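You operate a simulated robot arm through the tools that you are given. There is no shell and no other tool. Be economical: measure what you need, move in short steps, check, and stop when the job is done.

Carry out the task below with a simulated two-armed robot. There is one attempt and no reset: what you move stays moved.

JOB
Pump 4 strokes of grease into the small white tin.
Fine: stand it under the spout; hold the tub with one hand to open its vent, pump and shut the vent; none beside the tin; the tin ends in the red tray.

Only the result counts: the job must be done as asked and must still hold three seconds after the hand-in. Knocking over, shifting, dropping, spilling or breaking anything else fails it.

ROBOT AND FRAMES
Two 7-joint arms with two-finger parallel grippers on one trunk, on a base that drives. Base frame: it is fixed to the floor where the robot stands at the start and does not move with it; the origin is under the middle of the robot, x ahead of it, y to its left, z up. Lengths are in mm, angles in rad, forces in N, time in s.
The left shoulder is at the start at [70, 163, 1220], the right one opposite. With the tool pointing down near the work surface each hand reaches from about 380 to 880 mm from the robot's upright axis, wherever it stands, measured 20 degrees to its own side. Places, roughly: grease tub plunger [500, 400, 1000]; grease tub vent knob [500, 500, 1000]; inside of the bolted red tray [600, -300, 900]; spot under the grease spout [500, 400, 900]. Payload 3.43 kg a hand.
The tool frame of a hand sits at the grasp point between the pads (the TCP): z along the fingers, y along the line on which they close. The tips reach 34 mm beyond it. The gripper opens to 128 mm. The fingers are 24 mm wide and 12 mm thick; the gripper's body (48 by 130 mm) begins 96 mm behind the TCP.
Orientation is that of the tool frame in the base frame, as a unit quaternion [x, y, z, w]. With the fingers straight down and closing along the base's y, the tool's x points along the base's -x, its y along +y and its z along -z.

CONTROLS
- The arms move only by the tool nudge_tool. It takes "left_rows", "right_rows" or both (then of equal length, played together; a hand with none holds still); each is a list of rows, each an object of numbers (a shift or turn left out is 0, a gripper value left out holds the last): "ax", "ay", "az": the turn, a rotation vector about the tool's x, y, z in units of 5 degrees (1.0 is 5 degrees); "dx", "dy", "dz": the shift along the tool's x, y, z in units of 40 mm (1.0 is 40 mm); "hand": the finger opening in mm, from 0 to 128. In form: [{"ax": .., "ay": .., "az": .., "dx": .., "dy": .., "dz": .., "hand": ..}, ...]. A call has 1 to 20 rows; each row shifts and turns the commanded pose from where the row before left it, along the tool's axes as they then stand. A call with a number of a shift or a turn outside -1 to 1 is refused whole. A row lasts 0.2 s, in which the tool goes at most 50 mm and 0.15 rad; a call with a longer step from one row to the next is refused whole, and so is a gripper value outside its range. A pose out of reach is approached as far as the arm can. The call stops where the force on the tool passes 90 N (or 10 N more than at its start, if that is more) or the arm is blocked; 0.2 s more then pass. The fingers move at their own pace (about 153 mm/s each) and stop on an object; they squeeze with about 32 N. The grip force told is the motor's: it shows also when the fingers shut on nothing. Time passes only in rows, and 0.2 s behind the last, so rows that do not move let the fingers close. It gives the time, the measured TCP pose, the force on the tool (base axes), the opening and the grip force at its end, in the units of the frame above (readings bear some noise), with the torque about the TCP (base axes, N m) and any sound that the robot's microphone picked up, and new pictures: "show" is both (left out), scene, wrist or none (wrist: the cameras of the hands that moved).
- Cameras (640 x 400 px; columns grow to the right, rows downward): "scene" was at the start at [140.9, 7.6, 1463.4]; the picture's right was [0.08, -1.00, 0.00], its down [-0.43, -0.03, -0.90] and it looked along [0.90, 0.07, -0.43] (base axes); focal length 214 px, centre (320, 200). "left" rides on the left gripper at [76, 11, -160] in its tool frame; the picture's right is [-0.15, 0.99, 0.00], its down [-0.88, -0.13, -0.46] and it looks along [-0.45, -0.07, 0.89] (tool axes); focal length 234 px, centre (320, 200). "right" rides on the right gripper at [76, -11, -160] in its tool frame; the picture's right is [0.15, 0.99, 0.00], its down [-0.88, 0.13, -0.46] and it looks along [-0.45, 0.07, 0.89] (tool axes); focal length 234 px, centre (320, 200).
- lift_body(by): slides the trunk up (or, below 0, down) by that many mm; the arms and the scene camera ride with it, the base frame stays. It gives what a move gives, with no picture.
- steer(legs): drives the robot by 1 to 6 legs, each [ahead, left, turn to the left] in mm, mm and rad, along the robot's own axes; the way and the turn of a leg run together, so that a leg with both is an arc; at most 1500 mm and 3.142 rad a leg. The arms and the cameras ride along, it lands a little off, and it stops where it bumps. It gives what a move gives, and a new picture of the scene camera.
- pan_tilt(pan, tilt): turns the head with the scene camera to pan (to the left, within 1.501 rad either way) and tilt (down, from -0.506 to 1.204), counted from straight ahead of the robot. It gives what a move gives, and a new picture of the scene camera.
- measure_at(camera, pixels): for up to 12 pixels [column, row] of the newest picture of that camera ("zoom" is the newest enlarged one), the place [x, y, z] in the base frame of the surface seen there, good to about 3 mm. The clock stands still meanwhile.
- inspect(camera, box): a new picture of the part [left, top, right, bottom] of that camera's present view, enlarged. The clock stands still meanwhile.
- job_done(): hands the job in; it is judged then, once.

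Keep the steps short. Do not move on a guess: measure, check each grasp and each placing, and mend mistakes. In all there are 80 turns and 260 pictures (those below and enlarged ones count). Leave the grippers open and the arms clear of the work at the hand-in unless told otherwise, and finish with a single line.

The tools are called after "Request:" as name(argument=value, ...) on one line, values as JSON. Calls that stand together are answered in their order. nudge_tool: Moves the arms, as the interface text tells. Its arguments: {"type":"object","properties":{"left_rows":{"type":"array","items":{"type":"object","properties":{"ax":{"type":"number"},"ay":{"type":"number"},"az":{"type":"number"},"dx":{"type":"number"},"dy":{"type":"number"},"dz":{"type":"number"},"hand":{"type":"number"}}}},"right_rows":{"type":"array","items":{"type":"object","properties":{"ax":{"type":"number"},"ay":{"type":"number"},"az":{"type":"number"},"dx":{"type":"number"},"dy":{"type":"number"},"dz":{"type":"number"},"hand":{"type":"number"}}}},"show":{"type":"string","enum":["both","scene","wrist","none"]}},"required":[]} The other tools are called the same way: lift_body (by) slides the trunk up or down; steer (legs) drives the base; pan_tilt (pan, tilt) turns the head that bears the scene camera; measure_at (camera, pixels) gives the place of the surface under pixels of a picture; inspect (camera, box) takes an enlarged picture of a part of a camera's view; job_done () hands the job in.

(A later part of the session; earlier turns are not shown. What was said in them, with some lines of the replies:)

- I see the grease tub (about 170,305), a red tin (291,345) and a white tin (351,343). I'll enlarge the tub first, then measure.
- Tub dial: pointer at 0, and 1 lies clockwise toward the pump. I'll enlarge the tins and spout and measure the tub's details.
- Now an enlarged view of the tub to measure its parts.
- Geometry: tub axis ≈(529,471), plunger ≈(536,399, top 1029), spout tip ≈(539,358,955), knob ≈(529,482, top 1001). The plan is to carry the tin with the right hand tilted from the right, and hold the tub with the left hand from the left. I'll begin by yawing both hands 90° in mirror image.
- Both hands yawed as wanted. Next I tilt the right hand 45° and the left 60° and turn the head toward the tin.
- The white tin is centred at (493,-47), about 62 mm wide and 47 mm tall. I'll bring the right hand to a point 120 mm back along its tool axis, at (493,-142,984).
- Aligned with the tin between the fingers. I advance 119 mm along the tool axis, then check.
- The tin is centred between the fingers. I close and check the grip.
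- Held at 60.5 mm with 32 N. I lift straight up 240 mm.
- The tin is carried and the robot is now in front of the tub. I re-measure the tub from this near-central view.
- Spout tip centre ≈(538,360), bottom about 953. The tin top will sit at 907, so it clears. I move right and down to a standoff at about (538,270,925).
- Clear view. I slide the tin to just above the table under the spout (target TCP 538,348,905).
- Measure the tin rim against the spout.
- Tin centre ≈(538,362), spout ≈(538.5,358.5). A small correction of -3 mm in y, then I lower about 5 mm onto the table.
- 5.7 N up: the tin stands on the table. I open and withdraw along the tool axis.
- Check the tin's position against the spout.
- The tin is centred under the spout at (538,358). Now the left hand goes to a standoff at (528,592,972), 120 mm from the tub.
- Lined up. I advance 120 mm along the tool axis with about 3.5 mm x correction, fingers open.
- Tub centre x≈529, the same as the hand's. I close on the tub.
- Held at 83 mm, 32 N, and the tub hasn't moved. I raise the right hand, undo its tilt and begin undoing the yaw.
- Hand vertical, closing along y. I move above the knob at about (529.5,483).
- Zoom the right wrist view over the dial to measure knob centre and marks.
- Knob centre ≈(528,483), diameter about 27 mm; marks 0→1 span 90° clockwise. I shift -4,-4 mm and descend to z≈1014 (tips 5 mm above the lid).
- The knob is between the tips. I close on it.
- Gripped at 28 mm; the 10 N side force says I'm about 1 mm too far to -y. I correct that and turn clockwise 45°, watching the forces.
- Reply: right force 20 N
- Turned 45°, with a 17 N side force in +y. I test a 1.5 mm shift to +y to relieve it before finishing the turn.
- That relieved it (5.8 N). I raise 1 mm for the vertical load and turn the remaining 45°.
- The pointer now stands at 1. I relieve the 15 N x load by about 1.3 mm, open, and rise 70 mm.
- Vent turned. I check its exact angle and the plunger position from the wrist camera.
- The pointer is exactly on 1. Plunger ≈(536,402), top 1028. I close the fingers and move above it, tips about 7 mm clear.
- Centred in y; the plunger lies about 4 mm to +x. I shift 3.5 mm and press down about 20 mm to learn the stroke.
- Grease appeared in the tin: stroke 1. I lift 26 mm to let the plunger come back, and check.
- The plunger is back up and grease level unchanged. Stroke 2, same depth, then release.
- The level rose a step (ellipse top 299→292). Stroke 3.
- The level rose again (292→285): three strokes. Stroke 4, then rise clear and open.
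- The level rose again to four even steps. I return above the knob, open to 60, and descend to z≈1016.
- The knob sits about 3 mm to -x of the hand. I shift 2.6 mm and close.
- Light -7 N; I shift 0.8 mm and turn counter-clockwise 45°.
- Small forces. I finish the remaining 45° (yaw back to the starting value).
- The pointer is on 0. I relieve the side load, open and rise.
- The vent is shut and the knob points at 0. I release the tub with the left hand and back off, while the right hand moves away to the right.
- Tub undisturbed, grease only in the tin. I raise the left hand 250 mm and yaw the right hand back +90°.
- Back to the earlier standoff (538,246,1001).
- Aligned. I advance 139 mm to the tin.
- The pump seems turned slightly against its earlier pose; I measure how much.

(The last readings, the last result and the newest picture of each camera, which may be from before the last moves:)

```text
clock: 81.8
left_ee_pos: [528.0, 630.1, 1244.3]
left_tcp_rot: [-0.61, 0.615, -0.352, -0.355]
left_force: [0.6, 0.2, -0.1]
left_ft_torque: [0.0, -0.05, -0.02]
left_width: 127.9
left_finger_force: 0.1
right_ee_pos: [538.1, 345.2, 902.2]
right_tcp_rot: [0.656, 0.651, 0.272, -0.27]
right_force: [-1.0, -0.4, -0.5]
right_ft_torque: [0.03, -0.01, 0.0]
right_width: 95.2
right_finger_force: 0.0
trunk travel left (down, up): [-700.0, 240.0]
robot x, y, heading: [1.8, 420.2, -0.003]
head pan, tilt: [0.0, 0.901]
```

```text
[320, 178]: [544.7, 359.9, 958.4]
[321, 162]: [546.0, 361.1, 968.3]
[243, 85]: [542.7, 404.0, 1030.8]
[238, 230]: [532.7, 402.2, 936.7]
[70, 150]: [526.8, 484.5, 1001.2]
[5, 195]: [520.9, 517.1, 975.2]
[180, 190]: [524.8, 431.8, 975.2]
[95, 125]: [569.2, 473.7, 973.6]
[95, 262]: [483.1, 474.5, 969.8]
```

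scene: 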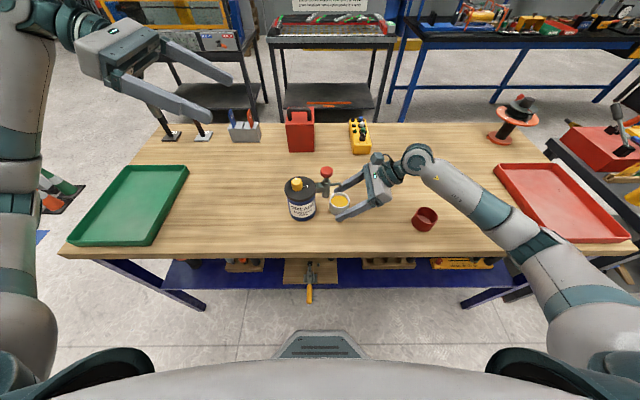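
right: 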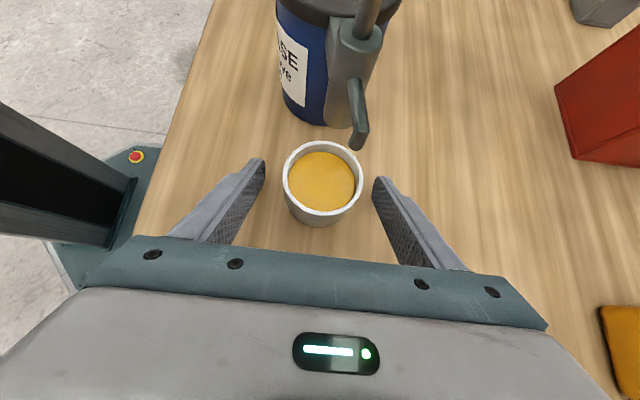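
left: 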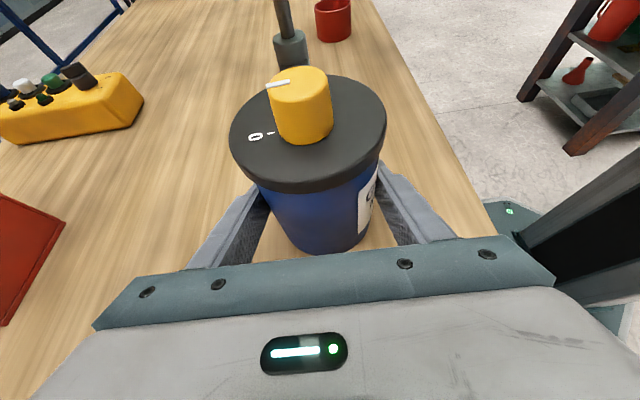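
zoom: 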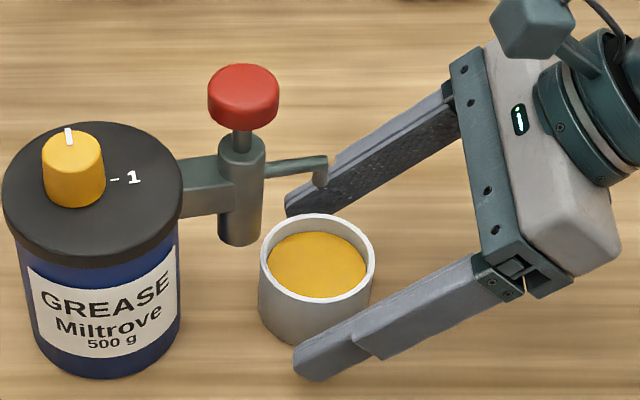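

The tub turned about 4° in place when the knob hit its stop; its centre hasn't moved and the vent is on 0. I continue and grip the tin.

Request:
nudge_tool(right_rows=[{"hand": 40}, {}, {}, {}], show="wrist")

```text
clock: 82.8
left_ee_pos: [528.1, 631.7, 1242.4]
left_tcp_rot: [-0.611, 0.614, -0.352, -0.355]
left_force: [0.0, 0.1, 0.7]
left_ft_torque: [-0.03, -0.02, -0.02]
left_width: 128.1
left_finger_force: 0.0
right_ee_pos: [537.5, 345.8, 902.1]
right_tcp_rot: [0.656, 0.651, 0.271, -0.27]
right_force: [0.1, -0.4, 0.5]
right_ft_torque: [-0.02, -0.01, -0.03]
right_width: 59.3
right_finger_force: 32.0
trunk travel left (down, up): [-700.0, 240.0]
robot x, y, heading: [5.3, 425.0, -0.01]
head pan, tilt: [0.0, 0.901]
```

right: 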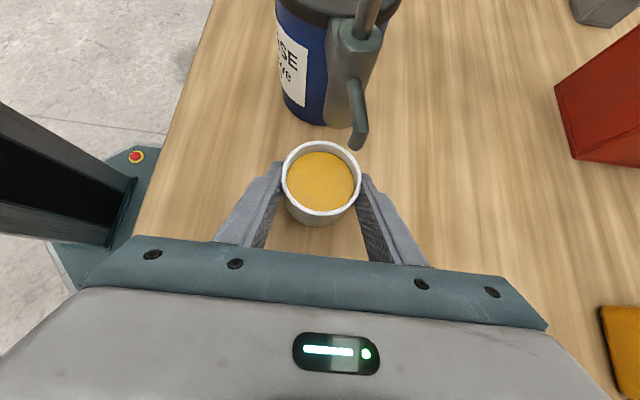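

Gripped. I lift 6 mm, slide out to the right 100 mm, then raise 150 mm gently.

Request:
nudge_tool(right_rows=[{"dx": 0.106, "dz": -0.106}, {"dx": -0.16, "dz": -0.2}, {"dx": -0.318, "dz": -0.389}, {"dx": -0.318, "dz": -0.389}, {"dx": -0.318, "dz": -0.389}, {"dx": -0.318, "dz": -0.389}, {"dx": -0.16, "dz": -0.2}, {}, {"dx": 0.25, "dz": -0.25}, {"dx": 0.44, "dz": -0.44}, {"dx": 0.44, "dz": -0.44}, {"dx": 0.44, "dz": -0.44}, {"dx": 0.44, "dz": -0.44}, {"dx": 0.44, "dz": -0.44}, {"dx": 0.25, "dz": -0.25}, {}])

```text
clock: 86.2
left_ee_pos: [527.5, 630.0, 1242.9]
left_tcp_rot: [-0.611, 0.613, -0.353, -0.354]
left_force: [-0.1, 0.5, 0.1]
left_ft_torque: [-0.01, 0.0, 0.0]
left_width: 127.8
left_finger_force: 0.0
right_ee_pos: [537.0, 247.9, 1073.5]
right_tcp_rot: [0.655, 0.652, 0.27, -0.27]
right_force: [0.2, -0.4, -1.0]
right_ft_torque: [-0.01, -0.02, 0.02]
right_width: 59.2
right_finger_force: 32.3
trunk travel left (down, up): [-700.0, 240.0]
robot x, y, heading: [1.2, 424.3, -0.007]
head pan, tilt: [0.0, 0.901]
```

scene: 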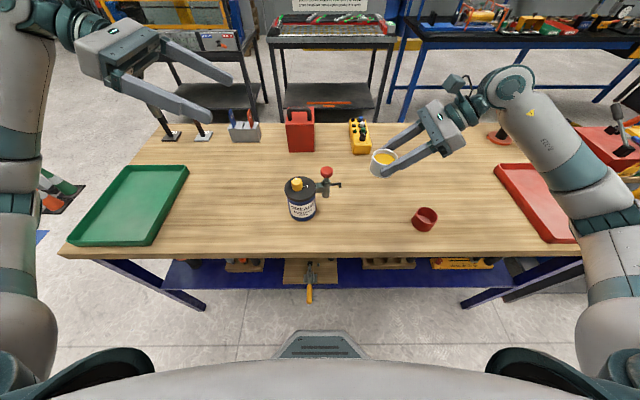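
right: 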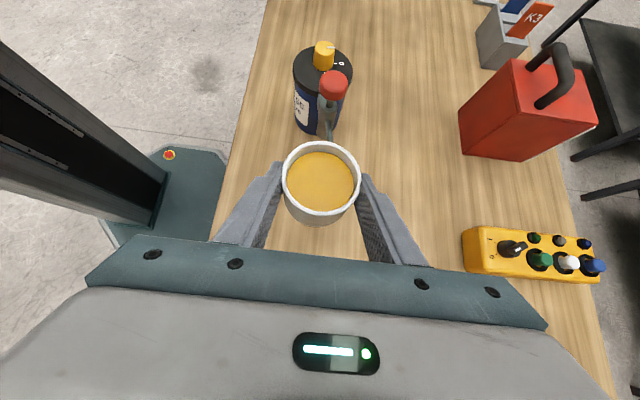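

The tin is held level and nothing spilled. I drive right 470 mm.

Request:
steer(legs=[[0, -470, 0]])

```text
clock: 88.9
left_ee_pos: [526.3, 173.9, 1242.7]
left_tcp_rot: [0.615, -0.61, 0.355, 0.352]
left_force: [-0.4, -0.2, 0.6]
left_ft_torque: [0.0, -0.01, 0.05]
left_width: 127.9
left_finger_force: 0.0
right_ee_pos: [540.3, -208.5, 1073.9]
right_tcp_rot: [0.65, 0.656, 0.269, -0.273]
right_force: [-0.5, 0.4, -0.2]
right_ft_torque: [0.0, 0.0, -0.01]
right_width: 59.0
right_finger_force: 31.9
trunk travel left (down, up): [-700.0, 240.0]
robot x, y, heading: [2.2, -40.8, 0.012]
head pan, tilt: [0.0, 0.901]
```

scene: 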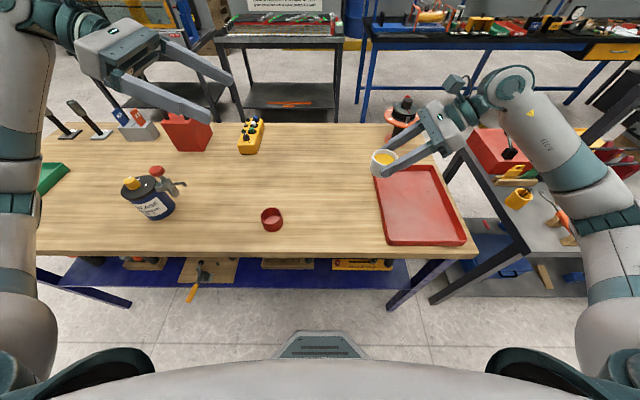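

I check the heights of the cart's items near where the wrist will go.

Request:
measure_at(camera="scene", pixels=[[480, 140], [510, 150], [515, 175], [518, 195], [408, 102], [410, 210], [440, 200], [425, 170], [385, 235], [465, 235]])

```text
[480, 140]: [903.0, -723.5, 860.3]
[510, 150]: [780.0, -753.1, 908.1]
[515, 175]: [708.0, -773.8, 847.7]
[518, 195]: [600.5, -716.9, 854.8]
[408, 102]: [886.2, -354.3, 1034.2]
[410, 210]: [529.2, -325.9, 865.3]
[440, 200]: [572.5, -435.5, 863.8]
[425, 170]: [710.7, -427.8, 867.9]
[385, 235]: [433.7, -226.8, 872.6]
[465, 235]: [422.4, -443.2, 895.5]
```

Everything there is low and far off. I move 120 mm right, then down to about 15 mm above the tray floor (865).

Request:
nudge_tool(right_rows=[{"dx": -0.3, "dz": -0.3}, {"dx": -0.54, "dz": -0.54}, {"dx": -0.54, "dz": -0.54}, {"dx": -0.54, "dz": -0.54}, {"dx": -0.24, "dz": -0.24}, {}, {"dx": -0.25, "dz": 0.25}, {"dx": -0.45, "dz": 0.45}, {"dx": -0.45, "dz": 0.45}, {"dx": -0.45, "dz": 0.45}, {"dx": -0.45, "dz": 0.45}, {"dx": -0.45, "dz": 0.45}, {"dx": -0.2, "dz": 0.2}, {}])

Request:
inspect(camera="scene", box=[360, 130, 500, 260])

```text
clock: 91.9
left_ee_pos: [525.1, 175.9, 1242.5]
left_tcp_rot: [0.615, -0.61, 0.355, 0.352]
left_force: [-0.5, -0.2, 0.8]
left_ft_torque: [-0.04, 0.02, -0.03]
left_width: 128.1
left_finger_force: 0.1
right_ee_pos: [540.8, -332.4, 919.3]
right_tcp_rot: [0.65, 0.656, 0.269, -0.272]
right_force: [-0.7, 0.0, -0.5]
right_ft_torque: [-0.01, 0.03, 0.02]
right_width: 57.6
right_finger_force: 31.9
trunk travel left (down, up): [-700.0, 240.0]
robot x, y, heading: [-1.4, -42.2, 0.008]
head pan, tilt: [0.0, 0.901]
```

scene: 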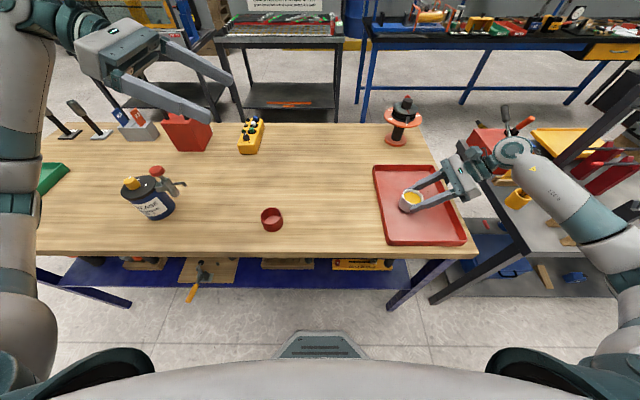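
right: 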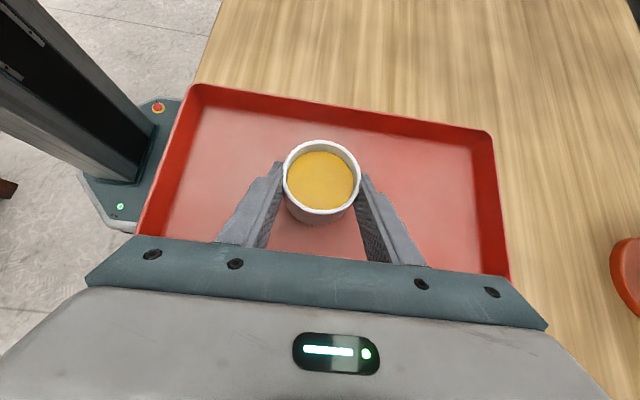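

```text
3.08 times, centred on (430, 195) of scene
```

zoom: 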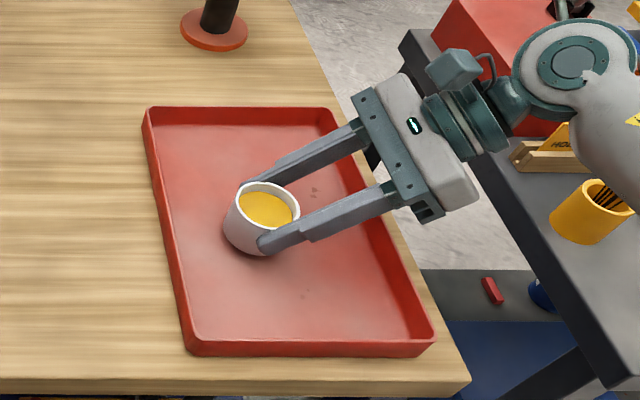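

The tin is over the tray, about 12 mm above the floor. I lower 10 mm slowly and read the force.

Request:
nudge_tool(right_rows=[{"dx": -0.035, "dz": 0.035}, {"dx": -0.035, "dz": 0.035}, {"dx": -0.035, "dz": 0.035}, {"dx": -0.035, "dz": 0.035}, {"dx": -0.035, "dz": 0.035}, {}], show="none")

Request:
inspect(camera="scene", box=[380, 170, 440, 220])

```text
clock: 93.3
left_ee_pos: [525.3, 174.2, 1243.6]
left_tcp_rot: [0.615, -0.609, 0.355, 0.352]
left_force: [-0.2, 0.6, -0.2]
left_ft_torque: [-0.01, 0.02, -0.03]
left_width: 127.9
left_finger_force: 0.0
right_ee_pos: [539.7, -332.8, 910.2]
right_tcp_rot: [0.65, 0.657, 0.269, -0.272]
right_force: [-0.2, -0.6, -0.6]
right_ft_torque: [0.01, 0.0, -0.02]
right_width: 57.3
right_finger_force: 31.9
trunk travel left (down, up): [-700.0, 240.0]
robot x, y, heading: [1.4, -44.6, 0.013]
head pan, tilt: [0.0, 0.901]
```

```text
8.00 times, centred on (410, 195) of scene
```

zoom: 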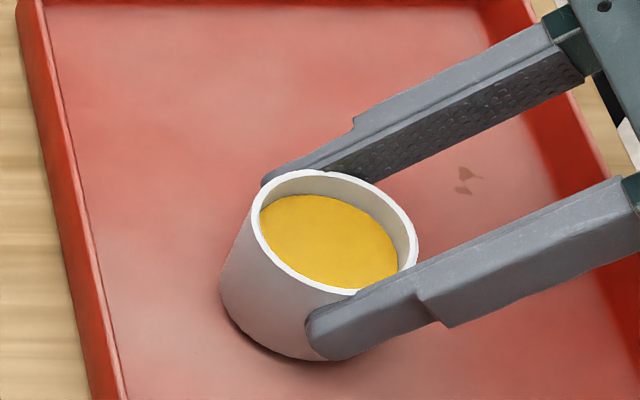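

I check the rim for level.

Request:
measure_at(camera="zoom", pixels=[[310, 174], [258, 225], [409, 245], [330, 287], [270, 345], [235, 320], [200, 300], [330, 240]])

Request:
nudge_tool(right_rows=[{"dx": -0.035, "dz": 0.035}, {}], show="wrist")

```text
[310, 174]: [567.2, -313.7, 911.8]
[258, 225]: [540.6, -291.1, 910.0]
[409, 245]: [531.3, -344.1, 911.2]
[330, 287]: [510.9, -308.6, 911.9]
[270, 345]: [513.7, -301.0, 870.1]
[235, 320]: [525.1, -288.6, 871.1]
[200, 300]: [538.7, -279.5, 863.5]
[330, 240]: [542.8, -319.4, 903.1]
```

```text
clock: 93.9
left_ee_pos: [525.5, 174.0, 1243.5]
left_tcp_rot: [0.616, -0.61, 0.355, 0.351]
left_force: [-0.1, 0.3, 0.2]
left_ft_torque: [-0.04, -0.03, 0.01]
left_width: 128.2
left_finger_force: 0.1
right_ee_pos: [541.4, -332.6, 909.0]
right_tcp_rot: [0.65, 0.657, 0.268, -0.272]
right_force: [0.1, 0.7, -0.7]
right_ft_torque: [-0.01, -0.02, 0.0]
right_width: 57.2
right_finger_force: 32.2
trunk travel left (down, up): [-700.0, 240.0]
robot x, y, heading: [-0.4, -40.8, 0.011]
head pan, tilt: [0.0, 0.901]
```

right: 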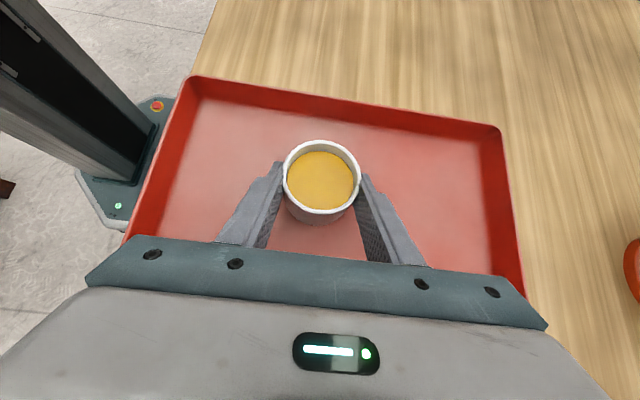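

Rim is level (910–912), no contact yet. I lower another 2.5 mm.

Request:
nudge_tool(right_rows=[{"dx": -0.022, "dz": 0.022}, {"dx": -0.022, "dz": 0.022}, {}], show="none")

```text
clock: 94.7
left_ee_pos: [525.2, 173.7, 1243.4]
left_tcp_rot: [0.615, -0.61, 0.355, 0.352]
left_force: [-0.1, -0.1, -0.1]
left_ft_torque: [-0.01, -0.01, 0.0]
left_width: 128.3
left_finger_force: 0.2
right_ee_pos: [540.2, -333.4, 908.2]
right_tcp_rot: [0.65, 0.656, 0.271, -0.272]
right_force: [2.1, -2.0, 9.2]
right_ft_torque: [-0.07, 0.07, 0.09]
right_width: 56.7
right_finger_force: 31.7
trunk travel left (down, up): [-700.0, 240.0]
robot x, y, heading: [1.5, -41.6, 0.005]
head pan, tilt: [0.0, 0.901]
```

Contact at 9 N: the tin stands on the tray floor. I open and back off along the tool axis.

Request:
nudge_tool(right_rows=[{"hand": 75}, {"hand": 95}, {}, {}, {"dz": -0.3}, {"dz": -0.75}, {"dz": -0.75}, {"dz": -0.75}, {"dz": -0.75}, {"dz": -0.75}, {}])

Request:
inspect(camera="scene", box=[360, 130, 500, 260])

Request:
inspect(camera="scene", box=[80, 150, 220, 250])

```text
clock: 97.1
left_ee_pos: [525.1, 173.4, 1242.5]
left_tcp_rot: [0.615, -0.61, 0.355, 0.352]
left_force: [0.2, -0.1, 0.1]
left_ft_torque: [-0.02, -0.01, -0.02]
left_width: 127.9
left_finger_force: 0.1
right_ee_pos: [543.1, -448.9, 1020.7]
right_tcp_rot: [0.65, 0.656, 0.268, -0.273]
right_force: [0.3, 0.4, -0.2]
right_ft_torque: [-0.01, -0.02, 0.03]
right_width: 95.1
right_finger_force: 0.1
trunk travel left (down, up): [-700.0, 240.0]
robot x, y, heading: [-1.2, -42.6, 0.009]
head pan, tilt: [0.0, 0.901]
```

scene: 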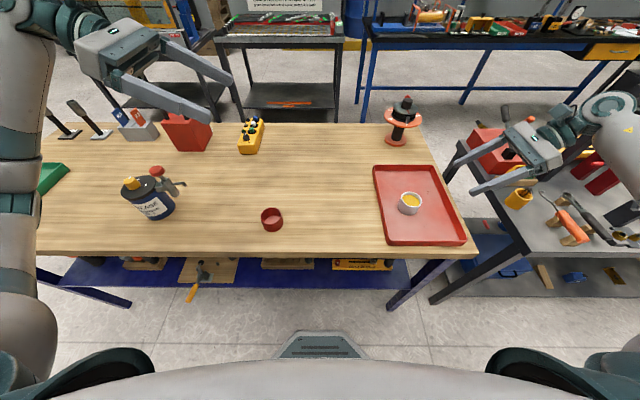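
right: 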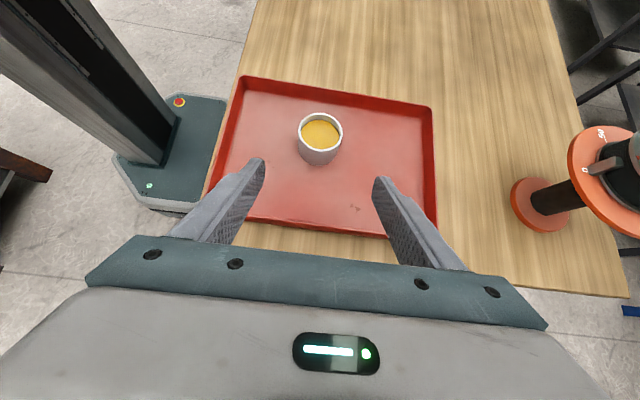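

```text
3.08 times, centred on (430, 195) of scene
```

zoom: 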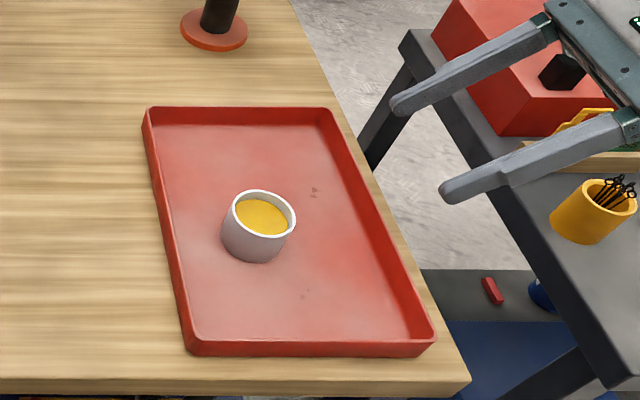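

```text
4.00 times, centred on (150, 200) of scene
```

zoom: 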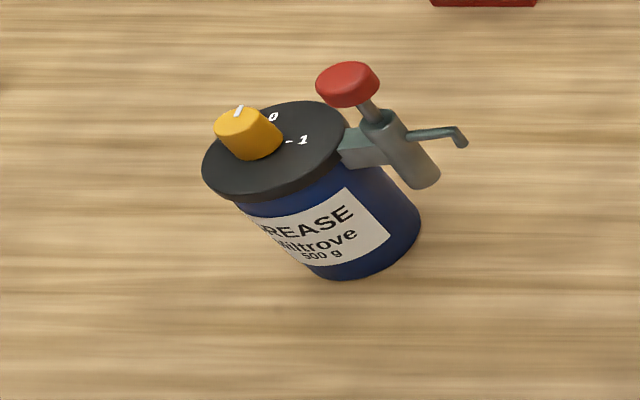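

The tin stands level in the red tray and no grease lies beside it. The tub is upright with its vent on 0, and both hands are open and clear, so I hand in.

Request:
job_done()

```text
The job is handed in.
```

I pumped four strokes of grease into the white tin with none beside it, shut the tub's vent and stood the tin in the red tray; the tub turned about 4° on its spot while I closed the vent, and I left it that way.
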